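You operate a simulated robot arm through the tools that you are given. There is no shell and no other tool.

You run a simulated two-armed robot. Do the job below in one go: nothing can be reset, and whatever is moved stays where it is left.

TASK
Test cup 2 under the plunger: 30 mm or less goes on GOOD, more on REMIX.
Fine: one drop; leave the plunger up, the slide out and the zero knob as it is.

Only the result counts: the job must be done as asked and must still hold three seconds after the hand-in. Knocking over, shifting, dropping, spilling or breaking anything else fails it.

THE ROBOT
Two 7-joint arms with two-finger parallel grippers on one trunk that stands fixed in place. Base frame: the origin is at the foot of the trunk, x ahead of it, y to its left, z up. Units: mm, degrees, N and s.
The left shoulder is at [201, 171, 1054], the right one opposite. Payload 4.4 kg a hand.
The TCP of each hand is the grasp point between the finger pads, 23 mm short of the fingertips. In the tool frame z runs along the fingers and y along their closing line. Largest opening 94 mm; finger width 38, thickness 10; the body of the gripper, 54 by 96 mm, starts 39 mm behind the TCP.
Orientation is that of the tool frame in the base frame, as a unit quaternion [w, x, y, z]. With the fingers straight down and closing along the base's y, the tool's x points along the base's -x, its y along +y and its z along -z.

THE INTERFACE
- The arms move only by the tool step_arm. It takes "left_rows", "right_rows" or both (then of equal length, played together; a hand with none holds still); each is a list of rows, each an object (a shift or turn left out is 0, a gripper value left out holds the last) with "angular": the turn, a rotation vector about the tool's x, y, z in degrees, a list of three; "delta_pos": the shift along the tool's x, y, z in cm, a list of three; "hand": the opening in per cent of the stroke, from 0 (shut) to 100 (fully open). In form: [{"angular": [wx, wy, wz], "delta_pos": [tx, ty, tz], "hand": hand}, ...]. A call has 1 to 20 rows; each row is the pose to reach, as a shift and turn from the pose commanded when the call began, along the tool's axes at that moment. Each row takes 0.2 s and may step no farther than 50 mm and 8.6 degrees from the row before; otherwise, or with a gripper value out of range, the whole call is refused. A pose out of reach is approached as far as the arm can. The call stops where the force on the tool passes 60 N (or 10 N more than at its start, if that is more) or the arm is blocked; 0.2 s more then pass. Each finger travels about 72 mm/s and halts on what it meets, pressing with about 29 N; the grip force reading is that of the motor and also rises with nothing between the fingers. The clock runs only during rows and for 0.2 s after the last one: add rows that repeat a pose to give the fingers time. It gives the time, the measured TCP pose, the force on the tool (base axes), the opening and the grip force at its end, in the units of the frame above (readings bear some noise), with the torque about the TCP (base axes, N m) and any sound that the robot's microphone picked up.
- Cameras (640 x 400 px; columns grow to the right, rows downward): "scene" is now at [336.4, 51.3, 1231.2]; the picture's right is [0.48, -0.87, 0.00], its down [-0.11, -0.06, -0.99] and it looks along [0.87, 0.48, -0.12] (base axes); focal length 214 px, centre (320, 200). "left" rides on the left gripper at [86, -16, -74] in its tool frame; the picture's right is [0.18, 0.98, 0.00], its down [-0.58, 0.11, -0.81] and it looks along [-0.79, 0.15, 0.59] (tool axes); focal length 243 px, centre (320, 200). "right" rides on the right gripper at [86, 16, -75] in its tool frame; the picture's right is [-0.18, 0.98, 0.00], its down [-0.58, -0.11, -0.81] and it looks along [-0.79, -0.15, 0.59] (tool axes); focal length 243 px, centre (320, 200). There is no depth. A picture from a camera that has moved, and an enlarged one, comes with that camera's place and axes in the base frame and with its lens. The place of the scene camera against the robot may be out by one fixed shift of up to 12 mm in any direction.
- snapshot(camera): a new picture of that camera. No time passes.
- move_column(by): slides the trunk up (or, below 0, down) by that many mm; the arms and the scene camera ride with it, the base frame stays. It gives what a move gives, with no picture.
- turn_head(pan, tilt): turns the head with the scene camera to pan (to the left, within 80 degrees either way) and tilt (down, from -29 to 69), counted from straight ahead of the robot. It gives what a move gives.
- zoom(camera, box): a new picture of the part [left, top, right, bottom] of that camera's present view, enlarged. No time passes.
- close_job(): hands the job in; it is judged then, once.

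Nothing tells you positions but the pictures and the camera data. Unless the task says otherwise, let go and move clear before handing in.

The tools are called after ">>>" as a command line: name --argument value ..., lists and objects as JSON in quotes. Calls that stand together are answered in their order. step_arm: Moves the arms, as the interface text tells. Its arguments: {"type":"object","properties":{"left_rows":{"type":"array"},"right_rows":{"type":"array"}},"required":[]} The other tools are called the same way: move_column (by) slides the trunk up or down; turn_head (pan, tilt) turns the head that bears the scene camera; snapshot (camera) takes a picture; zoom (camera, box) takes an enlarged picture of a part of a camera's view; close_job () hands the job in.

At the start:

```text
t: 0.0
left_eef_pos: [493.4, 435.3, 1244.3]
left_tool_rot: [-0.001, -0.001, 1.0, 0.0]
left_ft_force: [0.1, -0.5, 0.0]
left_ft_torque: [0.02, 0.01, 0.01]
left_width: 93.9
left_finger_force: 0.1
right_eef_pos: [459.1, -0.1, 1246.2]
right_tool_rot: [0.0, -0.001, 1.0, 0.0]
right_ft_force: [-0.3, -0.2, -0.1]
right_ft_torque: [0.03, -0.01, -0.01]
right_width: 93.9
right_finger_force: 0.0
trunk travel left (down, up): [-75.0, 313.0]
head pan, tilt: [29.0, 7.0]
```

scene: 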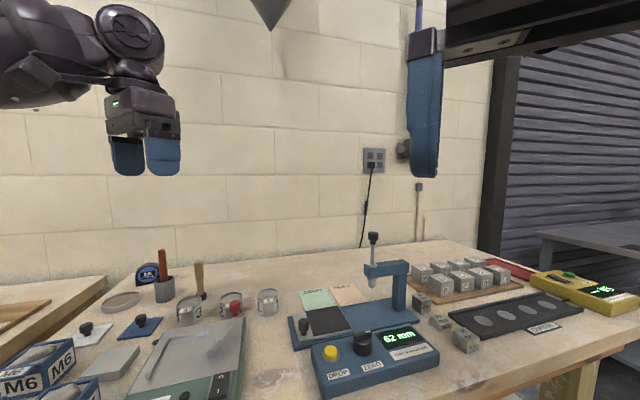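
right: 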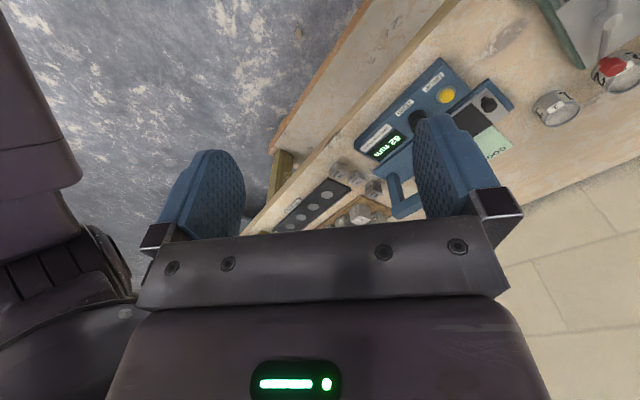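
left: 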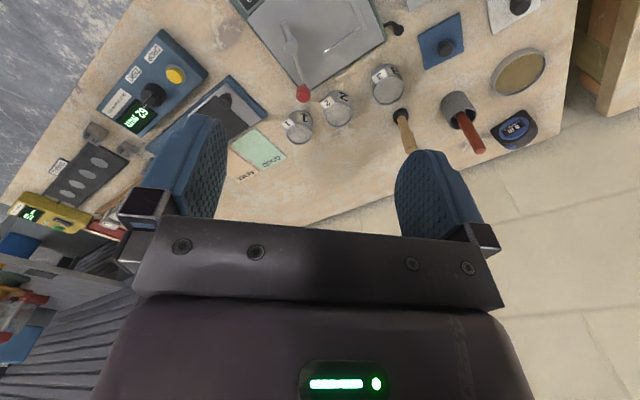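

I see a bench with a plunger apparatus (blue base, DROP yellow button, ZERO black knob, 62 mm display), a slide with a dark plate, GOOD and REMIX pads behind it, and several cups. I'll look closer before moving anything.

>>> zoom --camera "scene" --box '[260, 220, 460, 400]'

>>> zoom --camera "scene" --box '[80, 240, 300, 400]'

>>> zoom --camera "left" --box '[80, 0, 400, 200]'

>>> zoom --camera "right" --box '[320, 0, 640, 220]'

```text
2.22 times, centred on (360, 310) of scene
camera zoom: at [336.4, 51.3, 1231.2], right [0.48, -0.87, 0.0], down [-0.11, -0.06, -0.99], along [0.87, 0.48, -0.12], focal length 477 px, centre (231, -44)
```

zoom: 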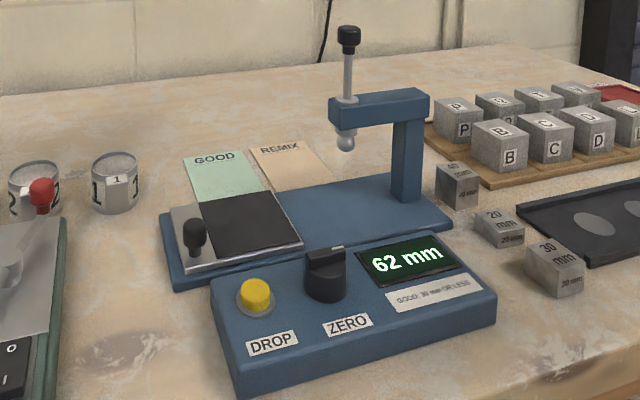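

```text
2.50 times, centred on (190, 320) of scene
camera zoom: at [336.4, 51.3, 1231.2], right [0.48, -0.87, 0.0], down [-0.11, -0.06, -0.99], along [0.87, 0.48, -0.12], focal length 536 px, centre (645, -100)
```

zoom: 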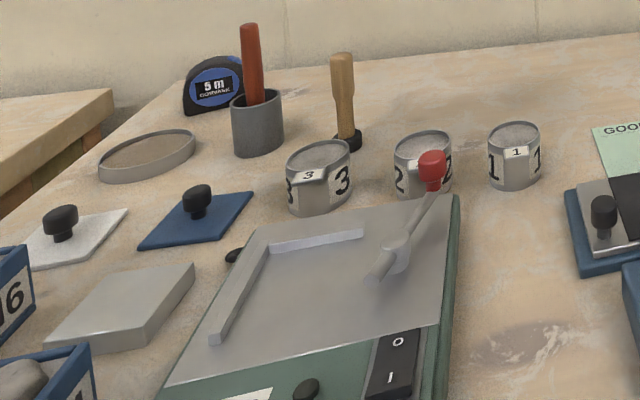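

```text
2.00 times, centred on (240, 100) of left
camera zoom: at [405.9, 419.4, 1318.4], right [-0.19, 0.98, 0.0], down [0.58, 0.11, 0.81], along [0.79, 0.15, -0.59], focal length 485 px, centre (480, 400)
```

zoom: 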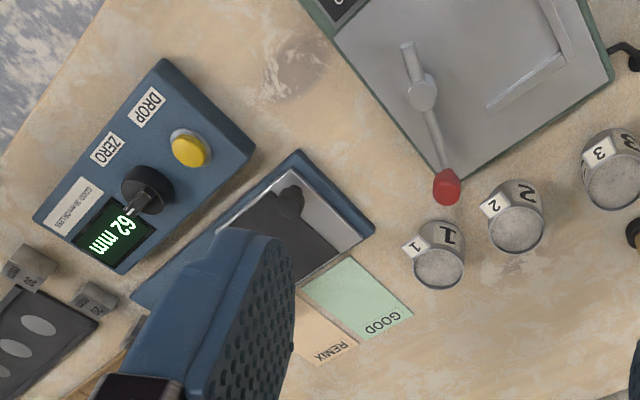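

```text
1.82 times, centred on (480, 110) of right
camera zoom: at [372.1, 14.7, 1321.3], right [0.18, 0.98, 0.0], down [0.58, -0.11, 0.81], along [0.79, -0.15, -0.59], focal length 441 px, centre (29, 364)
```

zoom: 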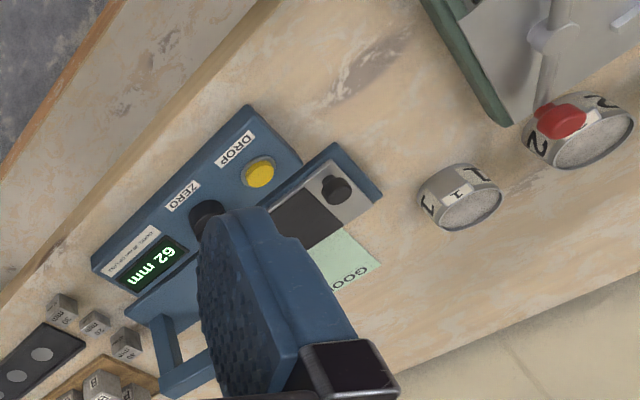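

The plunger apparatus has a sliding plate with a black knob, a dark mat and a vertical rod. I'll tilt the head for a better view of the apparatus and the cups.

>>> turn_head --pan 35 --tilt 35

>>> snapshot --camera "scene"

```text
t: 0.9
left_eef_pos: [494.5, 434.9, 1244.8]
left_tool_rot: [-0.001, -0.001, 1.0, 0.001]
left_ft_force: [0.1, 0.0, -0.8]
left_ft_torque: [0.01, -0.02, 0.02]
left_width: 94.1
left_finger_force: 0.1
right_eef_pos: [460.1, -2.1, 1246.2]
right_tool_rot: [0.0, -0.002, 1.0, -0.001]
right_ft_force: [-0.5, -0.1, -0.2]
right_ft_torque: [-0.01, 0.0, 0.0]
right_width: 94.0
right_finger_force: 0.1
trunk travel left (down, up): [-75.0, 313.0]
head pan, tilt: [35.0, 35.0]
```

```text
taken
camera scene: at [327.8, 57.0, 1186.4], right [0.57, -0.82, 0.0], down [-0.47, -0.33, -0.82], along [0.67, 0.47, -0.57], focal length 214 px, centre (320, 200)
```

scene: 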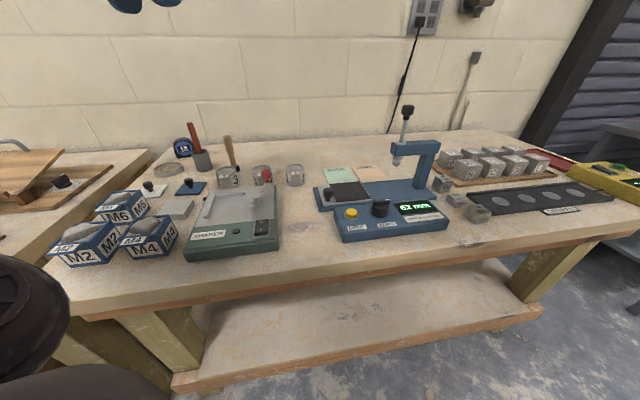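

>>> zoom --camera "scene" --box '[300, 95, 460, 250]'

>>> zoom --camera "scene" --box '[170, 120, 320, 270]'

>>> zoom --camera "scene" --box '[400, 120, 640, 250]'

```text
2.58 times, centred on (380, 172) of scene
camera zoom: at [327.8, 57.0, 1186.4], right [0.57, -0.82, 0.0], down [-0.47, -0.33, -0.82], along [0.67, 0.47, -0.57], focal length 554 px, centre (165, 271)
```

zoom: 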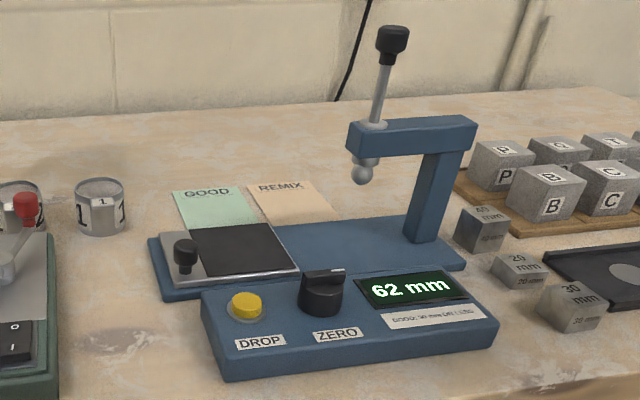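

```text
2.67 times, centred on (245, 195) of scene
camera zoom: at [327.8, 57.0, 1186.4], right [0.57, -0.82, 0.0], down [-0.47, -0.33, -0.82], along [0.67, 0.47, -0.57], focal length 572 px, centre (520, 213)
```

zoom: 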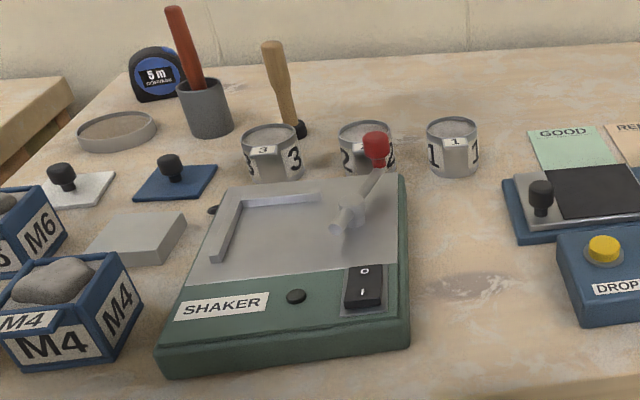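

```text
2.67 times, centred on (520, 185) of scene
camera zoom: at [327.8, 57.0, 1186.4], right [0.57, -0.82, 0.0], down [-0.47, -0.33, -0.82], along [0.67, 0.47, -0.57], focal length 572 px, centre (-213, 240)
```

zoom: 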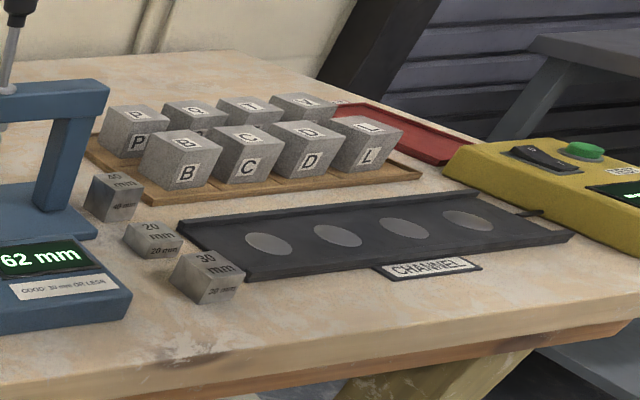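

The table top is at about z≈860, cup 2 near (686,508), the DROP button near (666,206,881), and the slide knob near (698,289,893). I'll zoom in on the gauge details before moving.

>>> zoom --camera "scene" --box '[330, 185, 450, 245]'

>>> zoom --camera "scene" --box '[310, 100, 450, 200]'

>>> zoom --camera "scene" --box '[430, 165, 500, 225]'

>>> zoom --camera "scene" --box '[220, 150, 310, 200]'

```text
5.33 times, centred on (390, 215) of scene
camera zoom: at [327.8, 57.0, 1186.4], right [0.57, -0.82, 0.0], down [-0.47, -0.33, -0.82], along [0.67, 0.47, -0.57], focal length 1144 px, centre (-53, 120)
```

zoom: 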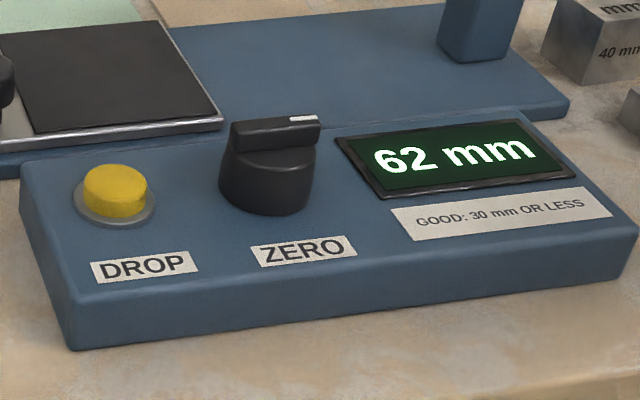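

```text
4.00 times, centred on (380, 150) of scene
camera zoom: at [327.8, 57.0, 1186.4], right [0.57, -0.82, 0.0], down [-0.47, -0.33, -0.82], along [0.67, 0.47, -0.57], focal length 858 px, centre (80, 400)
```

zoom: 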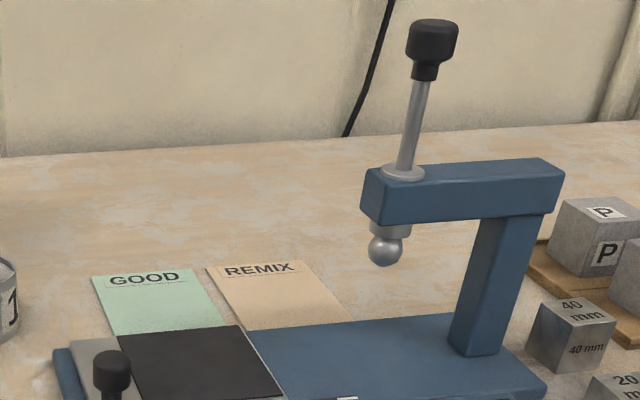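

```text
6.67 times, centred on (465, 195) of scene
camera zoom: at [327.8, 57.0, 1186.4], right [0.57, -0.82, 0.0], down [-0.47, -0.33, -0.82], along [0.67, 0.47, -0.57], focal length 1430 px, centre (-647, 233)
```

zoom: 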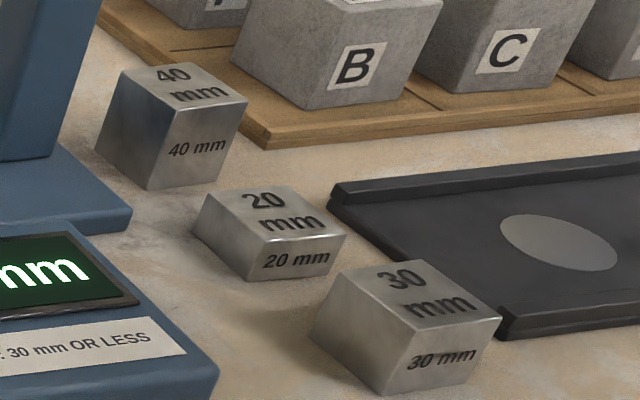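

```text
7.11 times, centred on (265, 175) of scene
camera zoom: at [327.8, 57.0, 1186.4], right [0.57, -0.82, 0.0], down [-0.47, -0.33, -0.82], along [0.67, 0.47, -0.57], focal length 1525 px, centre (711, 378)
```

zoom: 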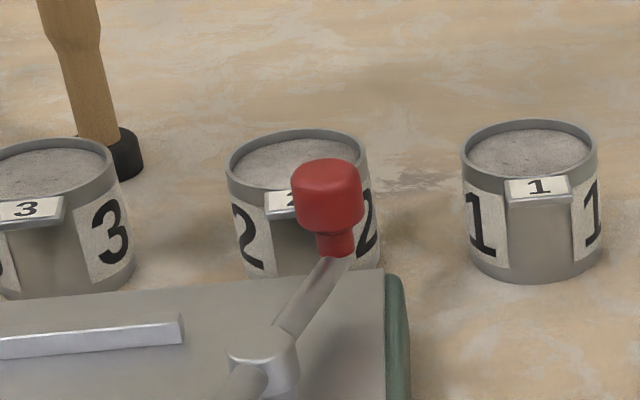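

Cup 2 stands between cups 1 and 3, with its label tab facing the robot and the shaker lever in front of it. I'll move the left hand above cup 2 and turn it so the fingers close along the row of cups, then look from there.

>>> step_arm --left_rows '[{"delta_pos": [-1.9, 0.7, 2.4], "angular": [0, 0, -4.1]}, {"delta_pos": [-3.8, 1.5, 4.8], "angular": [0, 0, -8.2]}, {"delta_pos": [-5.7, 2.2, 7.2], "angular": [0, 0, -12.3]}, {"delta_pos": [-7.6, 2.9, 9.6], "angular": [0, 0, -16.4]}, {"delta_pos": [-9.5, 3.6, 12.0], "angular": [0, 0, -20.5]}, {"delta_pos": [-11.4, 4.3, 14.4], "angular": [0, 0, -24.6]}, {"delta_pos": [-13.3, 5.0, 16.8], "angular": [0, 0, -28.7]}, {"delta_pos": [-15.2, 5.8, 19.2], "angular": [0, 0, -32.8]}, {"delta_pos": [-17.1, 6.5, 21.6], "angular": [0, 0, -36.9]}, {"delta_pos": [-19.0, 7.2, 24.0], "angular": [0, 0, -41]}, {"delta_pos": [-19.0, 7.2, 24.0], "angular": [0, 0, -41]}]'

>>> snapshot --camera "left"

>>> snapshot --camera "right"

>>> snapshot --camera "scene"

```text
t: 3.3
left_eef_pos: [684.3, 509.3, 1005.5]
left_tool_rot: [0.001, -0.351, 0.936, 0.0]
left_ft_force: [0.6, 0.2, -0.1]
left_ft_torque: [0.05, 0.02, -0.01]
left_width: 93.9
left_finger_force: 0.1
right_eef_pos: [457.5, -0.6, 1247.3]
right_tool_rot: [0.0, -0.001, 1.0, 0.0]
right_ft_force: [-0.1, 0.4, -0.1]
right_ft_torque: [0.04, 0.03, 0.01]
right_width: 94.0
right_finger_force: 0.1
trunk travel left (down, up): [-75.0, 313.0]
head pan, tilt: [35.0, 35.0]
```

```text
taken
camera left: at [628.9, 440.3, 1079.2], right [-0.79, 0.62, 0.0], down [0.36, 0.46, 0.81], along [0.5, 0.63, -0.59], focal length 243 px, centre (320, 200)
```

left: 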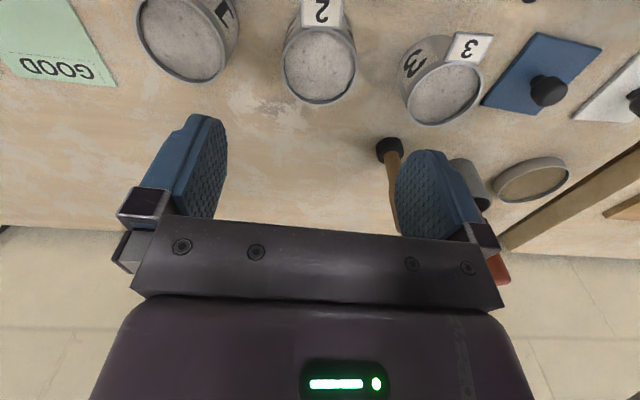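

```text
taken
camera right: at [371.1, 14.6, 1321.9], right [0.18, 0.98, 0.0], down [0.58, -0.11, 0.81], along [0.79, -0.15, -0.59], focal length 243 px, centre (320, 200)
```

right: 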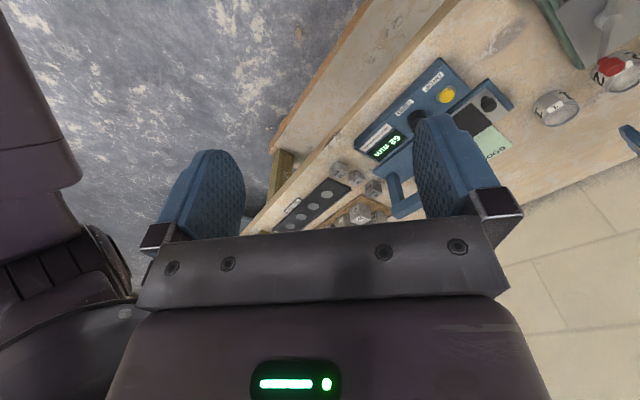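

```text
taken
camera scene: at [327.0, 56.9, 1186.8], right [0.57, -0.82, 0.0], down [-0.47, -0.33, -0.82], along [0.67, 0.47, -0.57], focal length 214 px, centre (320, 200)
```

scene: 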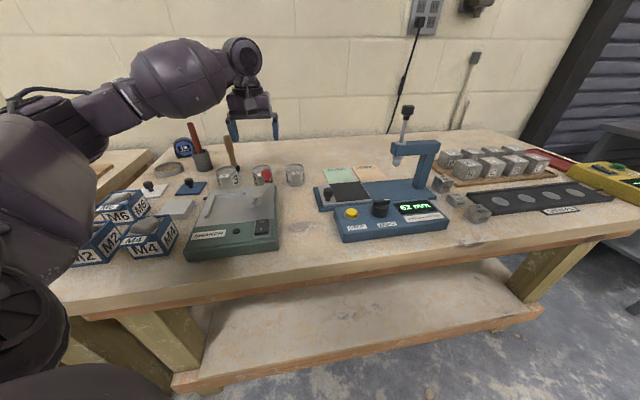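

The left hand is above cup 2, and the image shows cup 2's rim between the finger lines. I'll zoom in to fix its centre and the tab direction.

>>> zoom --camera "left" --box '[220, 0, 420, 125]'

>>> zoom --camera "left" --box '[0, 0, 240, 150]'

```text
3.20 times, centred on (320, 62) of left
camera zoom: at [628.9, 440.3, 1079.2], right [-0.79, 0.62, 0.0], down [0.36, 0.46, 0.81], along [0.5, 0.63, -0.59], focal length 776 px, centre (320, 640)
```

zoom: 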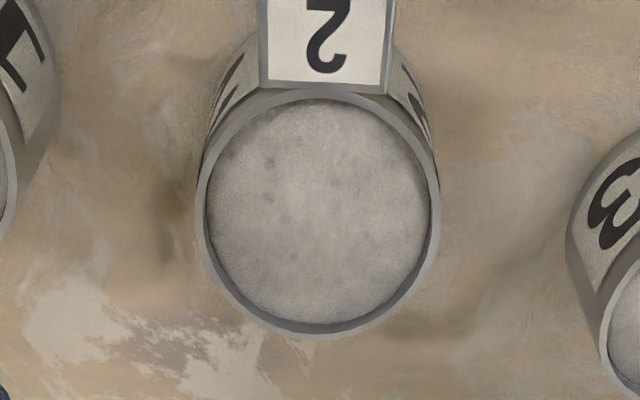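

```text
2.67 times, centred on (120, 75) of left
camera zoom: at [628.9, 440.3, 1079.2], right [-0.79, 0.62, 0.0], down [0.36, 0.46, 0.81], along [0.5, 0.63, -0.59], focal length 647 px, centre (853, 533)
```

zoom: 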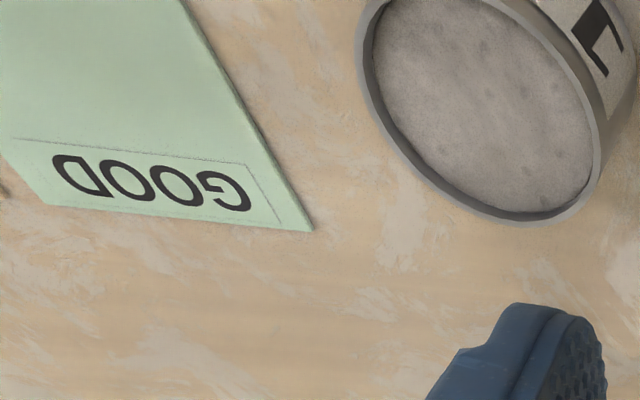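

Cup 2's rim centre is at about (682,506), 3–4 mm off the tool axis, and the rim is near z≈900. I'll shift slightly, come down to just above the rim, and look again.

>>> step_arm --left_rows '[{"delta_pos": [0.3, -0.1, 2.0]}, {"delta_pos": [0.3, -0.1, 4.0]}, {"delta_pos": [0.3, -0.1, 6.0]}, {"delta_pos": [0.3, -0.1, 6.0]}]'

>>> snapshot --camera "left"

>>> zoom --camera "scene" --box '[180, 80, 330, 200]'

```text
t: 4.3
left_eef_pos: [683.8, 504.5, 945.6]
left_tool_rot: [0.0, -0.352, 0.936, -0.001]
left_ft_force: [-0.7, 0.0, 0.3]
left_ft_torque: [-0.03, -0.01, 0.0]
left_width: 94.0
left_finger_force: 0.0
right_eef_pos: [459.3, -1.3, 1247.2]
right_tool_rot: [-0.001, -0.001, 1.0, 0.001]
right_ft_force: [-0.8, 0.5, 0.4]
right_ft_torque: [-0.01, 0.01, 0.0]
right_width: 94.0
right_finger_force: 0.0
trunk travel left (down, up): [-75.0, 313.0]
head pan, tilt: [35.0, 35.0]
```

```text
taken
camera left: at [626.3, 435.4, 1019.2], right [-0.78, 0.62, 0.0], down [0.37, 0.46, 0.81], along [0.5, 0.63, -0.59], focal length 243 px, centre (320, 200)
```

left: 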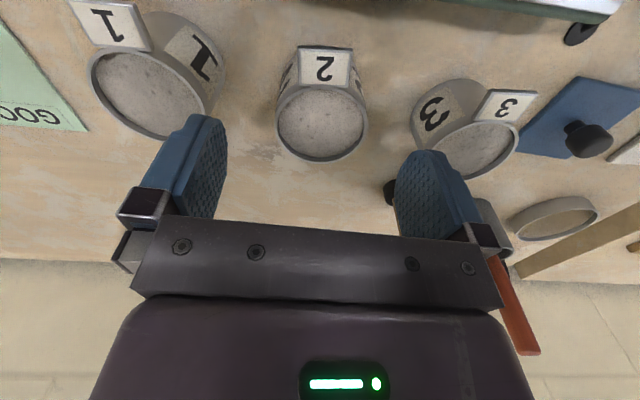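

```text
3.33 times, centred on (255, 140) of scene
camera zoom: at [327.4, 57.0, 1186.5], right [0.57, -0.82, 0.0], down [-0.47, -0.33, -0.82], along [0.67, 0.47, -0.57], focal length 715 px, centre (537, 400)
```

zoom: 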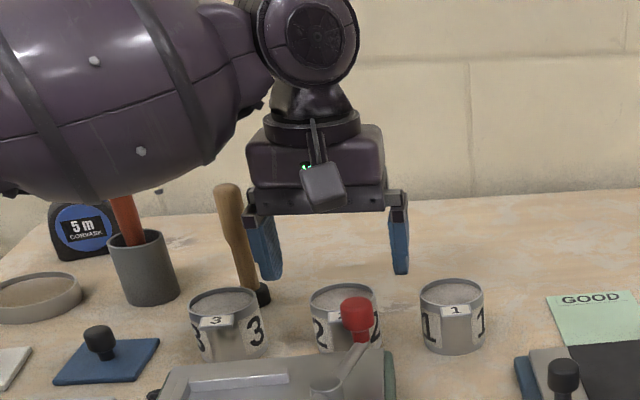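

The fingers straddle cup 2 and the rim is centred between them. I'll zoom to measure how far it is fore-aft.

>>> zoom --camera "left" --box '[240, 30, 400, 180]'

```text
2.67 times, centred on (320, 105) of left
camera zoom: at [626.3, 435.4, 1019.2], right [-0.78, 0.62, 0.0], down [0.37, 0.46, 0.81], along [0.5, 0.63, -0.59], focal length 647 px, centre (320, 453)
```

zoom: 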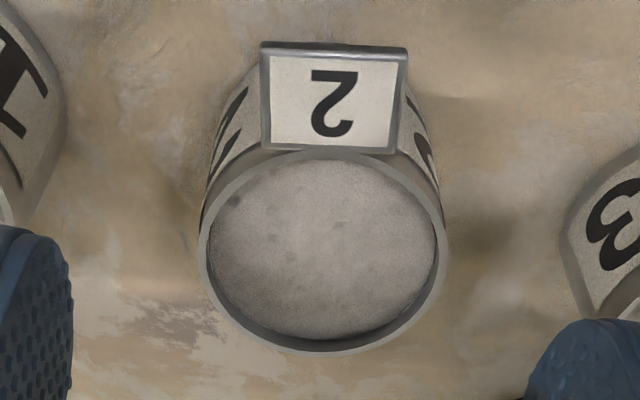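

The rim looks centred laterally, with about 96 mm between neighbouring cups. I'll narrow the opening to about 83 mm for clearance and come down 25 mm more, then check.

>>> step_arm --left_rows '[{"hand": 88}, {"delta_pos": [0, 0.1, 1.0], "hand": 88}, {"delta_pos": [0, 0.1, 2.0], "hand": 88}, {"delta_pos": [0, 0.1, 2.5], "hand": 88}, {"delta_pos": [0, 0.1, 2.5], "hand": 88}]'

>>> snapshot --camera "left"

>>> zoom --camera "scene" --box '[200, 110, 320, 200]'

```text
t: 5.5
left_eef_pos: [683.4, 505.1, 919.4]
left_tool_rot: [0.001, -0.35, 0.937, -0.001]
left_ft_force: [0.1, 0.1, -0.7]
left_ft_torque: [0.01, -0.02, -0.01]
left_width: 82.8
left_finger_force: 0.1
right_eef_pos: [459.2, -0.7, 1246.4]
right_tool_rot: [0.0, -0.001, 1.0, 0.0]
right_ft_force: [0.6, 0.0, 0.5]
right_ft_torque: [0.0, -0.01, -0.02]
right_width: 94.0
right_finger_force: 0.0
trunk travel left (down, up): [-75.0, 313.0]
head pan, tilt: [35.0, 35.0]
```

```text
taken
camera left: at [626.1, 435.5, 993.3], right [-0.78, 0.62, 0.0], down [0.37, 0.46, 0.81], along [0.5, 0.63, -0.59], focal length 243 px, centre (320, 200)
```

left: 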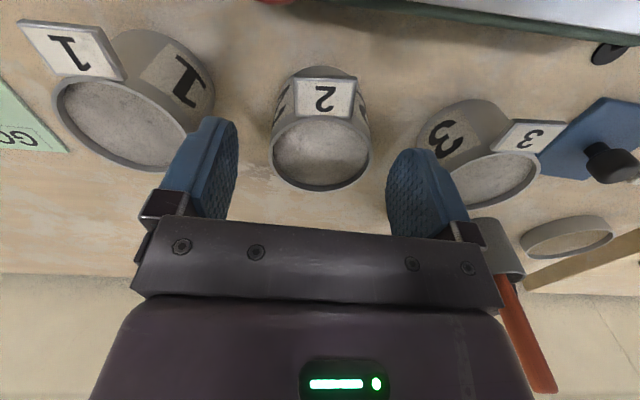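

```text
4.44 times, centred on (260, 155) of scene
camera zoom: at [327.7, 57.1, 1186.3], right [0.57, -0.82, 0.0], down [-0.47, -0.33, -0.82], along [0.67, 0.47, -0.57], focal length 953 px, centre (587, 400)
```

zoom: 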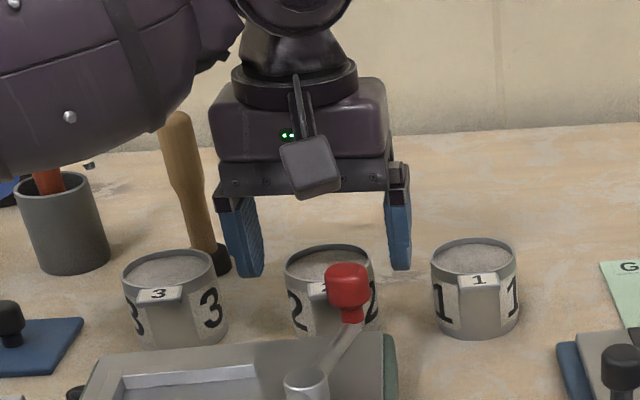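

The rim is at z≈901 and the cup is centred between the fingers, with the wrist camera housing clearing the shaker lever by about 15 mm. I'll lower 23 mm and close on the cup.

>>> step_arm --left_rows '[{"delta_pos": [0, 0, 0.8], "hand": 88}, {"delta_pos": [0, 0, 1.6], "hand": 88}, {"delta_pos": [0, 0, 2.3], "hand": 88}, {"delta_pos": [0, 0, 2.3], "hand": 88}]'

>>> snapshot --camera "left"

>>> zoom --camera "scene" --box '[200, 110, 320, 200]'

```text
t: 6.5
left_eef_pos: [680.8, 504.0, 898.4]
left_tool_rot: [0.0, -0.351, 0.936, 0.0]
left_ft_force: [0.1, 0.3, 1.1]
left_ft_torque: [0.0, 0.04, 0.0]
left_width: 82.6
left_finger_force: 0.1
right_eef_pos: [458.7, -1.3, 1246.7]
right_tool_rot: [0.001, -0.001, 1.0, 0.001]
right_ft_force: [0.5, 0.3, 0.5]
right_ft_torque: [0.01, -0.01, 0.0]
right_width: 93.9
right_finger_force: 0.1
trunk travel left (down, up): [-75.0, 313.0]
head pan, tilt: [35.0, 35.0]
```

```text
taken
camera left: at [625.2, 435.7, 971.0], right [-0.78, 0.62, 0.0], down [0.37, 0.46, 0.81], along [0.5, 0.63, -0.59], focal length 243 px, centre (320, 200)
```

left: 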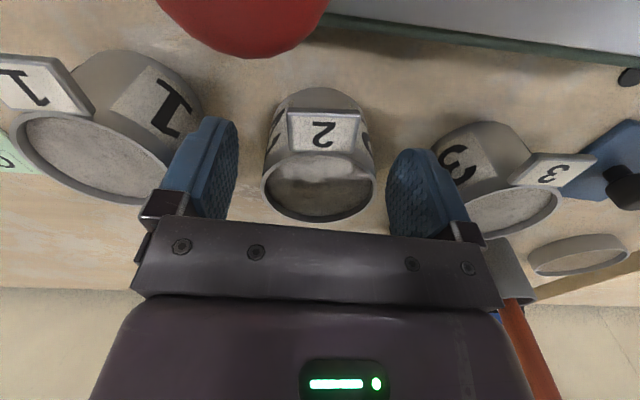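

```text
4.44 times, centred on (260, 155) of scene
camera zoom: at [327.6, 57.0, 1186.4], right [0.57, -0.82, 0.0], down [-0.47, -0.33, -0.82], along [0.67, 0.47, -0.57], focal length 953 px, centre (587, 400)
```

zoom: 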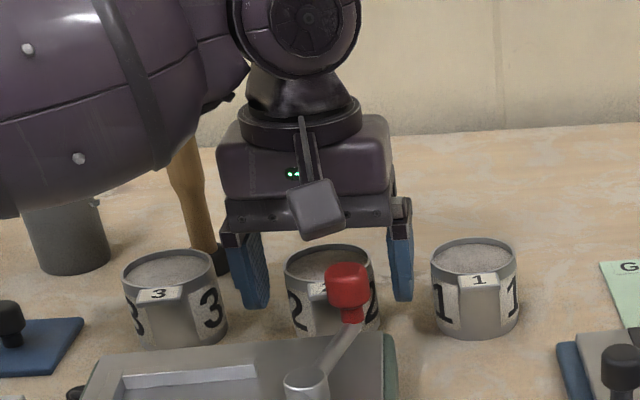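

The cup is centred between the pads, so I'll close the fingers now.

>>> step_arm --left_rows '[{"hand": 45}, {"hand": 45}, {"hand": 45}, {"hand": 45}]'

>>> snapshot --camera "left"

```text
t: 7.5
left_eef_pos: [681.1, 504.7, 896.8]
left_tool_rot: [0.0, -0.35, 0.937, 0.0]
left_ft_force: [-1.3, 1.0, 0.5]
left_ft_torque: [-0.04, -0.02, -0.03]
left_width: 55.1
left_finger_force: 28.9
right_eef_pos: [460.0, -1.8, 1246.6]
right_tool_rot: [0.0, 0.0, 1.0, 0.0]
right_ft_force: [0.5, 0.2, 0.3]
right_ft_torque: [0.04, -0.01, 0.01]
right_width: 94.0
right_finger_force: 0.2
trunk travel left (down, up): [-75.0, 313.0]
head pan, tilt: [35.0, 35.0]
```

```text
taken
camera left: at [625.3, 435.8, 970.8], right [-0.78, 0.62, 0.0], down [0.37, 0.46, 0.81], along [0.5, 0.63, -0.59], focal length 243 px, centre (320, 200)
```

left: 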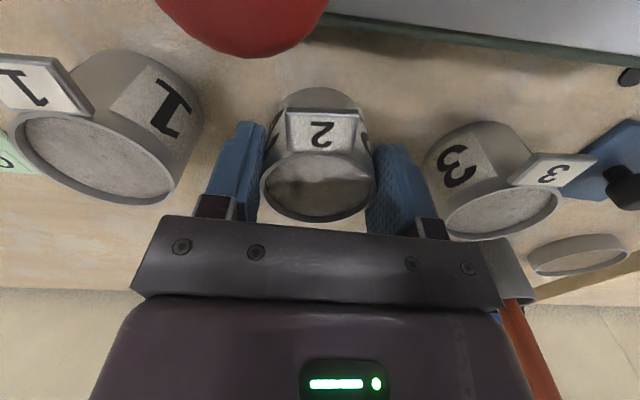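

The cup is gripped at 55 mm with 29 N. I'll lift it straight up by 70 mm and check.

>>> step_arm --left_rows '[{"delta_pos": [0, 0, -0.5]}, {"delta_pos": [0, 0, -1.5]}, {"delta_pos": [0, 0, -3.0]}, {"delta_pos": [0, 0, -4.5]}, {"delta_pos": [0, 0, -6.0]}, {"delta_pos": [0, 0, -7.0]}, {"delta_pos": [0, 0, -7.0]}]'

>>> snapshot --camera "left"

>>> snapshot --camera "scene"

```text
t: 9.1
left_eef_pos: [683.3, 505.4, 966.4]
left_tool_rot: [-0.001, -0.351, 0.936, 0.0]
left_ft_force: [0.1, 0.8, -3.9]
left_ft_torque: [-0.04, -0.01, -0.02]
left_width: 55.2
left_finger_force: 28.9
right_eef_pos: [459.1, -1.4, 1246.1]
right_tool_rot: [-0.002, 0.0, 1.0, 0.0]
right_ft_force: [-0.3, 0.1, 0.4]
right_ft_torque: [0.0, -0.01, -0.01]
right_width: 94.1
right_finger_force: 0.1
trunk travel left (down, up): [-75.0, 313.0]
head pan, tilt: [35.0, 35.0]
```

```text
taken
camera left: at [626.9, 436.4, 1040.5], right [-0.78, 0.62, 0.0], down [0.37, 0.46, 0.81], along [0.5, 0.63, -0.59], focal length 243 px, centre (320, 200)
```

left: 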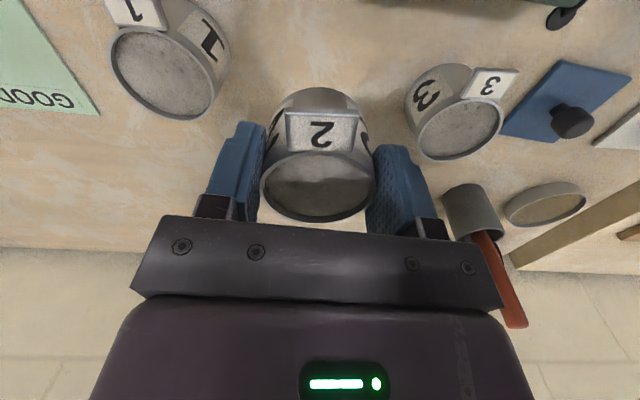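

```text
taken
camera scene: at [328.1, 57.2, 1186.1], right [0.57, -0.82, 0.0], down [-0.47, -0.33, -0.82], along [0.67, 0.47, -0.57], focal length 214 px, centre (320, 200)
```

scene: 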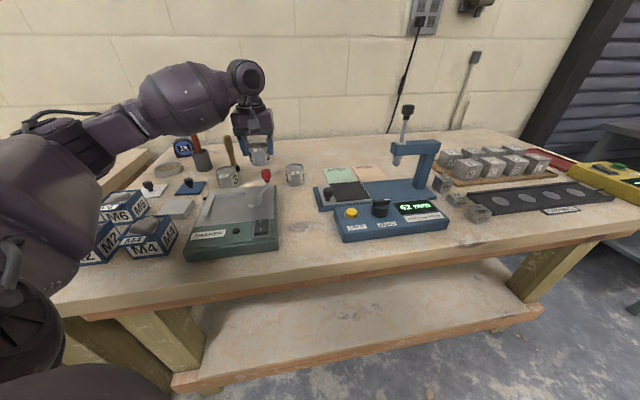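

The cup is lifted cleanly. I'll carry it over to above the slide's dark mat (around (767,260)) at a safe height and check the position with the cameras.

>>> step_arm --left_rows '[{"delta_pos": [0.5, -1.2, -1.0]}, {"delta_pos": [1.5, -3.6, -2.0]}, {"delta_pos": [2.5, -6.0, -2.5]}, {"delta_pos": [3.5, -8.4, -2.5]}, {"delta_pos": [4.5, -10.8, -2.5]}, {"delta_pos": [5.5, -13.2, -2.5]}, {"delta_pos": [6.5, -15.6, -2.5]}, {"delta_pos": [7.5, -18.0, -2.5]}, {"delta_pos": [8.3, -20.4, -2.5]}, {"delta_pos": [9.0, -22.2, -2.5]}, {"delta_pos": [9.4, -23.2, -2.5]}, {"delta_pos": [9.4, -23.6, -2.5]}, {"delta_pos": [9.4, -23.6, -2.5]}]'

>>> snapshot --camera "left"

>>> snapshot --camera "scene"

>>> snapshot --camera "right"

```text
t: 11.9
left_eef_pos: [765.8, 266.8, 990.9]
left_tool_rot: [0.0, -0.352, 0.936, 0.0]
left_ft_force: [0.8, 0.0, -2.7]
left_ft_torque: [0.01, 0.01, 0.02]
left_width: 55.1
left_finger_force: 28.9
right_eef_pos: [460.1, -1.0, 1246.0]
right_tool_rot: [-0.001, 0.0, 1.0, 0.0]
right_ft_force: [0.7, -0.2, 0.1]
right_ft_torque: [-0.02, 0.0, 0.0]
right_width: 94.2
right_finger_force: 0.0
trunk travel left (down, up): [-75.0, 313.0]
head pan, tilt: [35.0, 35.0]
```

```text
taken
camera left: at [709.6, 196.6, 1065.1], right [-0.78, 0.62, 0.0], down [0.37, 0.46, 0.81], along [0.5, 0.63, -0.59], focal length 243 px, centre (320, 200)
```

left: 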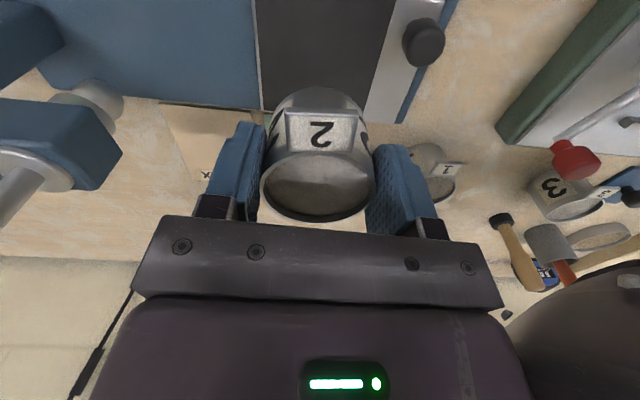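

```text
taken
camera scene: at [328.0, 57.1, 1186.2], right [0.57, -0.82, 0.0], down [-0.47, -0.33, -0.82], along [0.67, 0.47, -0.57], focal length 214 px, centre (320, 200)
```

scene: 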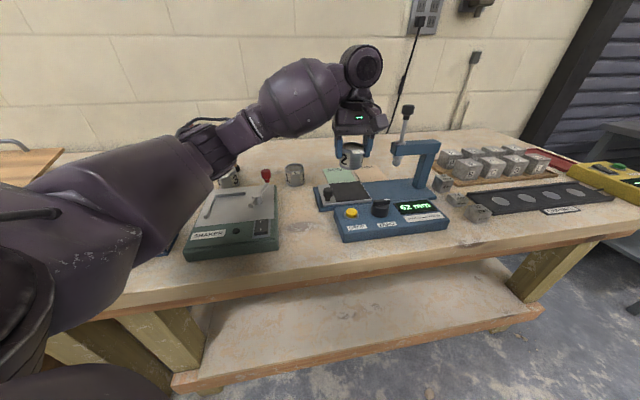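

```text
taken
camera right: at [372.4, 14.8, 1321.2], right [0.18, 0.98, 0.0], down [0.58, -0.11, 0.81], along [0.79, -0.15, -0.59], focal length 243 px, centre (320, 200)
```

right: 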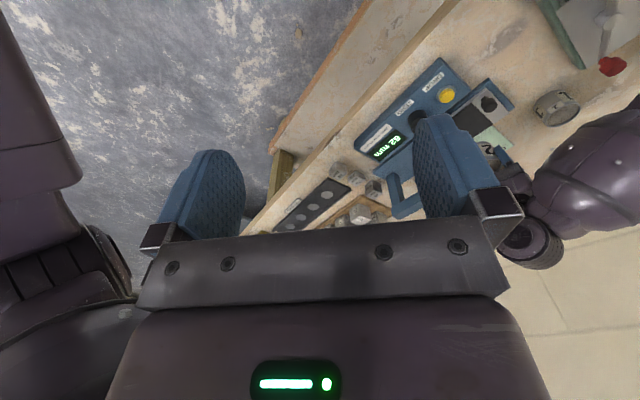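

The mat is right below, and its far-right corner is visible in the left camera. I'll zoom for accurate edges.

>>> zoom --camera "left" --box '[230, 0, 470, 150]'

>>> zoom --camera "left" --box '[0, 0, 270, 200]'

>>> zoom --camera "scene" --box '[310, 100, 450, 220]'

```text
2.67 times, centred on (350, 75) of left
camera zoom: at [709.6, 196.6, 1065.1], right [-0.78, 0.62, 0.0], down [0.37, 0.46, 0.81], along [0.5, 0.63, -0.59], focal length 647 px, centre (240, 533)
```

zoom: 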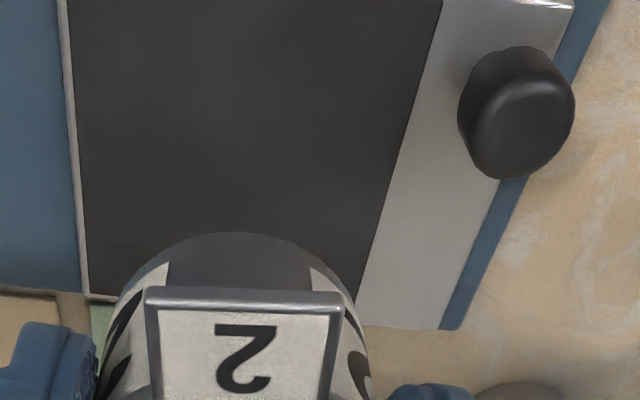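

```text
2.00 times, centred on (135, 100) of left
camera zoom: at [709.6, 196.6, 1065.1], right [-0.78, 0.62, 0.0], down [0.37, 0.46, 0.81], along [0.5, 0.63, -0.59], focal length 485 px, centre (690, 400)
```

zoom: 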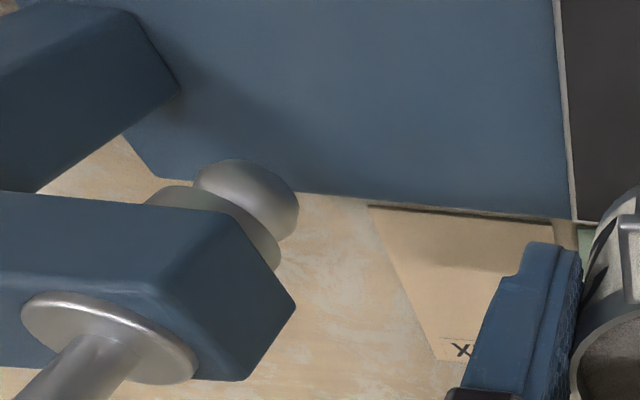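

```text
3.33 times, centred on (380, 160) of scene
camera zoom: at [328.0, 57.1, 1186.2], right [0.57, -0.82, 0.0], down [-0.47, -0.33, -0.82], along [0.67, 0.47, -0.57], focal length 715 px, centre (120, 333)
```

zoom: 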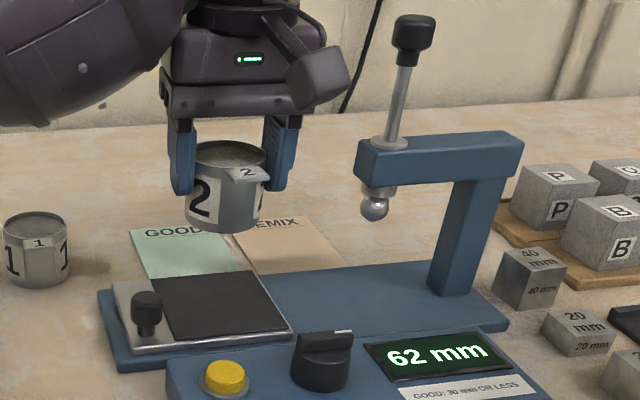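

The slide's far edge shows the apparatus is turned about 4° from the tool. I'll rotate 4° and back off 30 mm so the near edge of the mat also comes into view.

>>> step_arm --left_rows '[{"delta_pos": [1.5, 0, 0], "angular": [0, 0, -2]}, {"delta_pos": [3.0, 0, 0], "angular": [0, 0, -4]}, {"delta_pos": [3.5, 0, 0], "angular": [0, 0, -4]}, {"delta_pos": [3.5, 0, 0], "angular": [0, 0, -4]}]'

>>> snapshot --camera "left"

>>> zoom --camera "left" --box '[230, 0, 470, 150]'

```text
t: 12.9
left_eef_pos: [739.9, 243.2, 991.9]
left_tool_rot: [0.0, -0.384, 0.923, 0.0]
left_ft_force: [0.2, -0.6, -2.8]
left_ft_torque: [0.03, -0.01, 0.0]
left_width: 55.0
left_finger_force: 28.9
right_eef_pos: [459.7, -1.0, 1246.6]
right_tool_rot: [-0.001, -0.001, 1.0, -0.001]
right_ft_force: [0.4, 0.2, 0.1]
right_ft_torque: [-0.02, 0.03, 0.0]
right_width: 94.0
right_finger_force: 0.0
trunk travel left (down, up): [-75.0, 313.0]
head pan, tilt: [35.0, 35.0]
```

```text
taken
camera left: at [688.7, 171.1, 1064.8], right [-0.83, 0.56, 0.0], down [0.33, 0.49, 0.81], along [0.45, 0.67, -0.59], focal length 243 px, centre (320, 200)
```

left: 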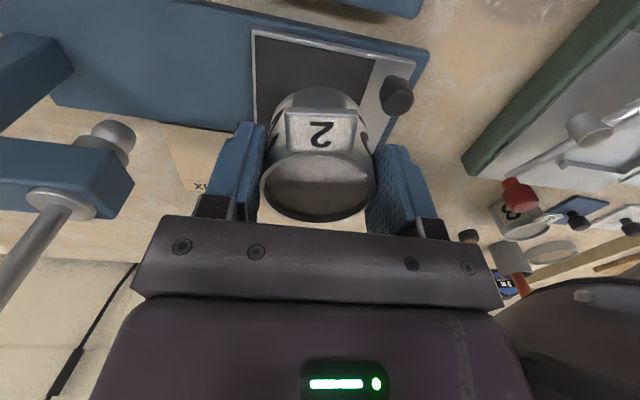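

```text
2.67 times, centred on (350, 75) of left
camera zoom: at [688.7, 171.1, 1064.8], right [-0.83, 0.56, 0.0], down [0.33, 0.49, 0.81], along [0.45, 0.67, -0.59], focal length 647 px, centre (240, 533)
```

zoom: 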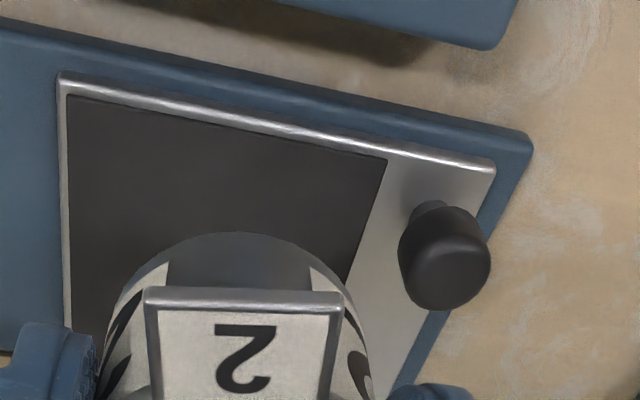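

Now the mat's four edges are resolved: its centre is about 37 mm forward and 3.5 mm right of the tool, aligned with the plunger axis. I'll move over the centre and lower part-way.

>>> step_arm --left_rows '[{"delta_pos": [-1.2, -0.1, 0]}, {"delta_pos": [-2.5, -0.25, 0]}, {"delta_pos": [-3.75, -0.35, 0]}, {"delta_pos": [-3.75, -0.35, 1.5]}, {"delta_pos": [-3.75, -0.35, 3.5]}, {"delta_pos": [-3.75, -0.35, 5.5]}, {"delta_pos": [-3.75, -0.35, 7.0]}, {"delta_pos": [-3.75, -0.35, 7.0]}]'

>>> snapshot --camera "left"

>>> zoom --camera "scene" --box '[310, 110, 430, 220]'

```text
t: 14.7
left_eef_pos: [769.8, 266.6, 924.5]
left_tool_rot: [0.001, -0.384, 0.923, -0.001]
left_ft_force: [-0.5, -0.8, -2.0]
left_ft_torque: [-0.02, 0.02, 0.02]
left_width: 55.2
left_finger_force: 29.1
right_eef_pos: [459.3, -1.2, 1246.7]
right_tool_rot: [0.0, -0.001, 1.0, 0.0]
right_ft_force: [0.1, -0.2, -0.4]
right_ft_torque: [0.0, -0.01, 0.0]
right_width: 93.5
right_finger_force: 0.1
trunk travel left (down, up): [-75.0, 313.0]
head pan, tilt: [35.0, 35.0]
```

```text
taken
camera left: at [717.7, 194.8, 997.4], right [-0.83, 0.56, 0.0], down [0.33, 0.49, 0.81], along [0.46, 0.67, -0.59], focal length 243 px, centre (320, 200)
```

left: 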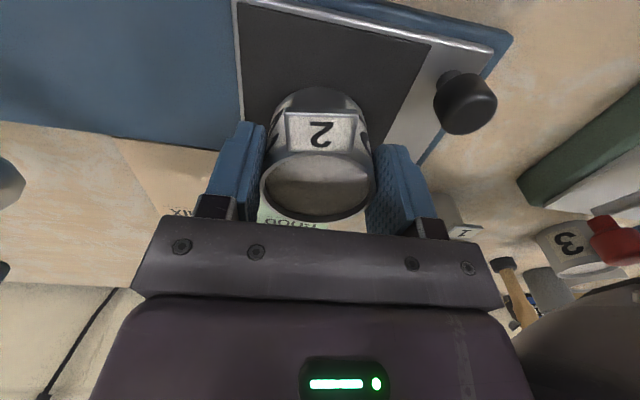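

```text
3.64 times, centred on (370, 165) of scene
camera zoom: at [327.7, 56.8, 1186.5], right [0.57, -0.82, 0.0], down [-0.47, -0.33, -0.82], along [0.67, 0.47, -0.57], focal length 780 px, centre (138, 327)
```

zoom: 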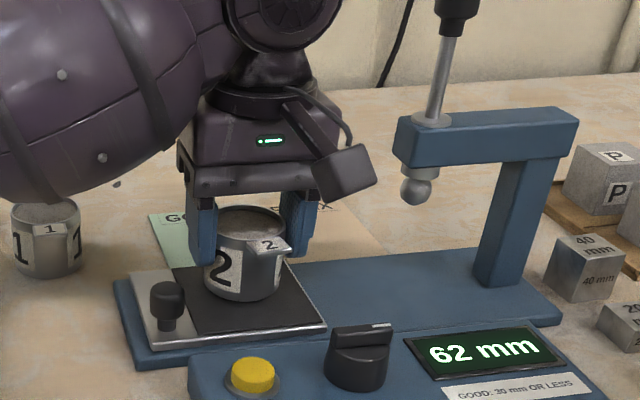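

I'll zoom the left view to verify centring before the final lowering.

>>> zoom --camera "left" --box '[220, 0, 520, 180]'

>>> zoom --camera "scene" --box '[325, 160, 395, 210]'

```text
2.13 times, centred on (370, 90) of left
camera zoom: at [717.7, 194.8, 997.4], right [-0.83, 0.56, 0.0], down [0.33, 0.49, 0.81], along [0.46, 0.67, -0.59], focal length 518 px, centre (213, 435)
```

zoom: 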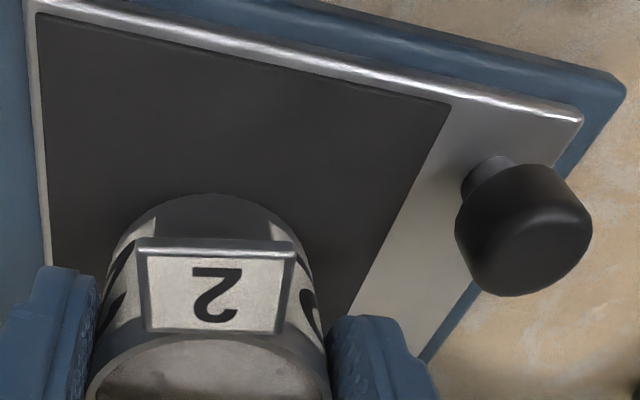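

```text
8.00 times, centred on (360, 185) of scene
camera zoom: at [327.7, 56.8, 1186.5], right [0.57, -0.82, 0.0], down [-0.47, -0.33, -0.82], along [0.67, 0.47, -0.57], focal length 1716 px, centre (0, 320)
```

zoom: 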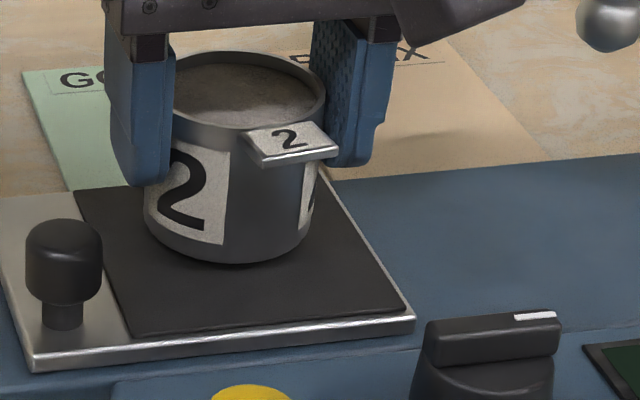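

The cup is within 1 mm of the mat centre; the mat surface is near z≈868. I'll lower in small steps watching the force.

>>> step_arm --left_rows '[{"delta_pos": [0, 0.05, 0.5]}, {"delta_pos": [0, 0.1, 1.0]}, {"delta_pos": [0, 0.1, 1.4]}, {"delta_pos": [0, 0.1, 1.4]}]'

>>> zoom --camera "scene" --box '[325, 160, 395, 210]'

```text
t: 15.7
left_eef_pos: [767.1, 268.4, 928.5]
left_tool_rot: [0.015, -0.385, 0.923, -0.002]
left_ft_force: [-0.1, 0.2, -3.1]
left_ft_torque: [-0.05, -0.03, 0.01]
left_width: 55.1
left_finger_force: 28.8
right_eef_pos: [454.0, -5.3, 1252.5]
right_tool_rot: [0.004, 0.001, 1.0, 0.002]
right_ft_force: [0.4, -0.2, 0.9]
right_ft_torque: [0.0, -0.02, 0.02]
right_width: 93.9
right_finger_force: 0.0
trunk travel left (down, up): [-75.0, 313.0]
head pan, tilt: [35.0, 35.0]
```

```text
8.00 times, centred on (360, 185) of scene
camera zoom: at [323.1, 53.0, 1190.1], right [0.57, -0.82, 0.0], down [-0.47, -0.33, -0.82], along [0.67, 0.47, -0.57], focal length 1716 px, centre (0, 320)
```

zoom: 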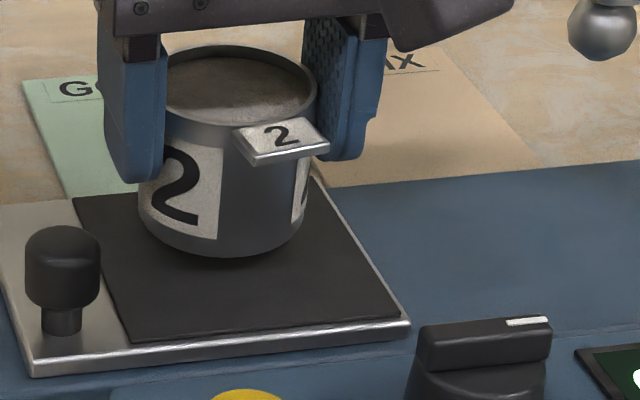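

The hand did not go down and the whole robot shifted slightly, so some other part of the left arm is being blocked. I'll look around before moving.

>>> snapshot --camera "scene"

>>> snapshot --camera "left"

>>> snapshot --camera "right"

```text
taken
camera scene: at [323.1, 53.0, 1190.1], right [0.57, -0.82, 0.0], down [-0.47, -0.33, -0.82], along [0.67, 0.47, -0.57], focal length 214 px, centre (320, 200)
```

scene: 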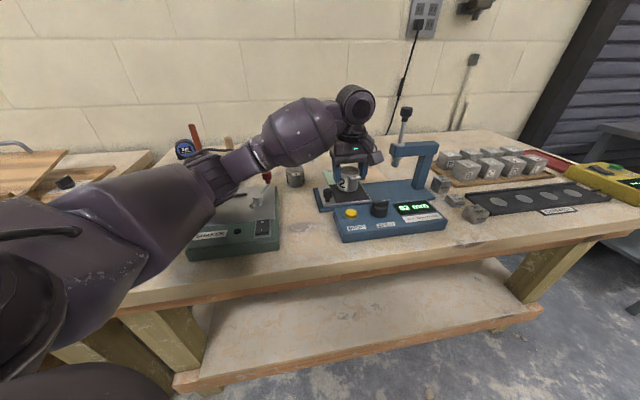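

```text
taken
camera left: at [714.5, 194.8, 1000.3], right [-0.83, 0.56, -0.02], down [0.31, 0.48, 0.82], along [0.47, 0.67, -0.57], focal length 243 px, centre (320, 200)
```

left: 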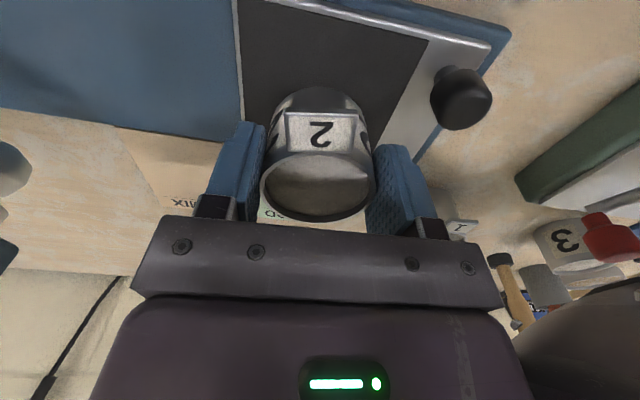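

```text
taken
camera right: at [365.5, 10.1, 1325.9], right [0.18, 0.98, 0.01], down [0.57, -0.11, 0.81], along [0.8, -0.15, -0.58], focal length 243 px, centre (320, 200)
```

right: 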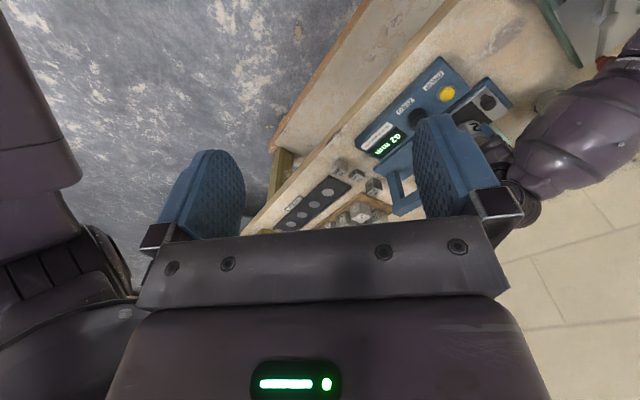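

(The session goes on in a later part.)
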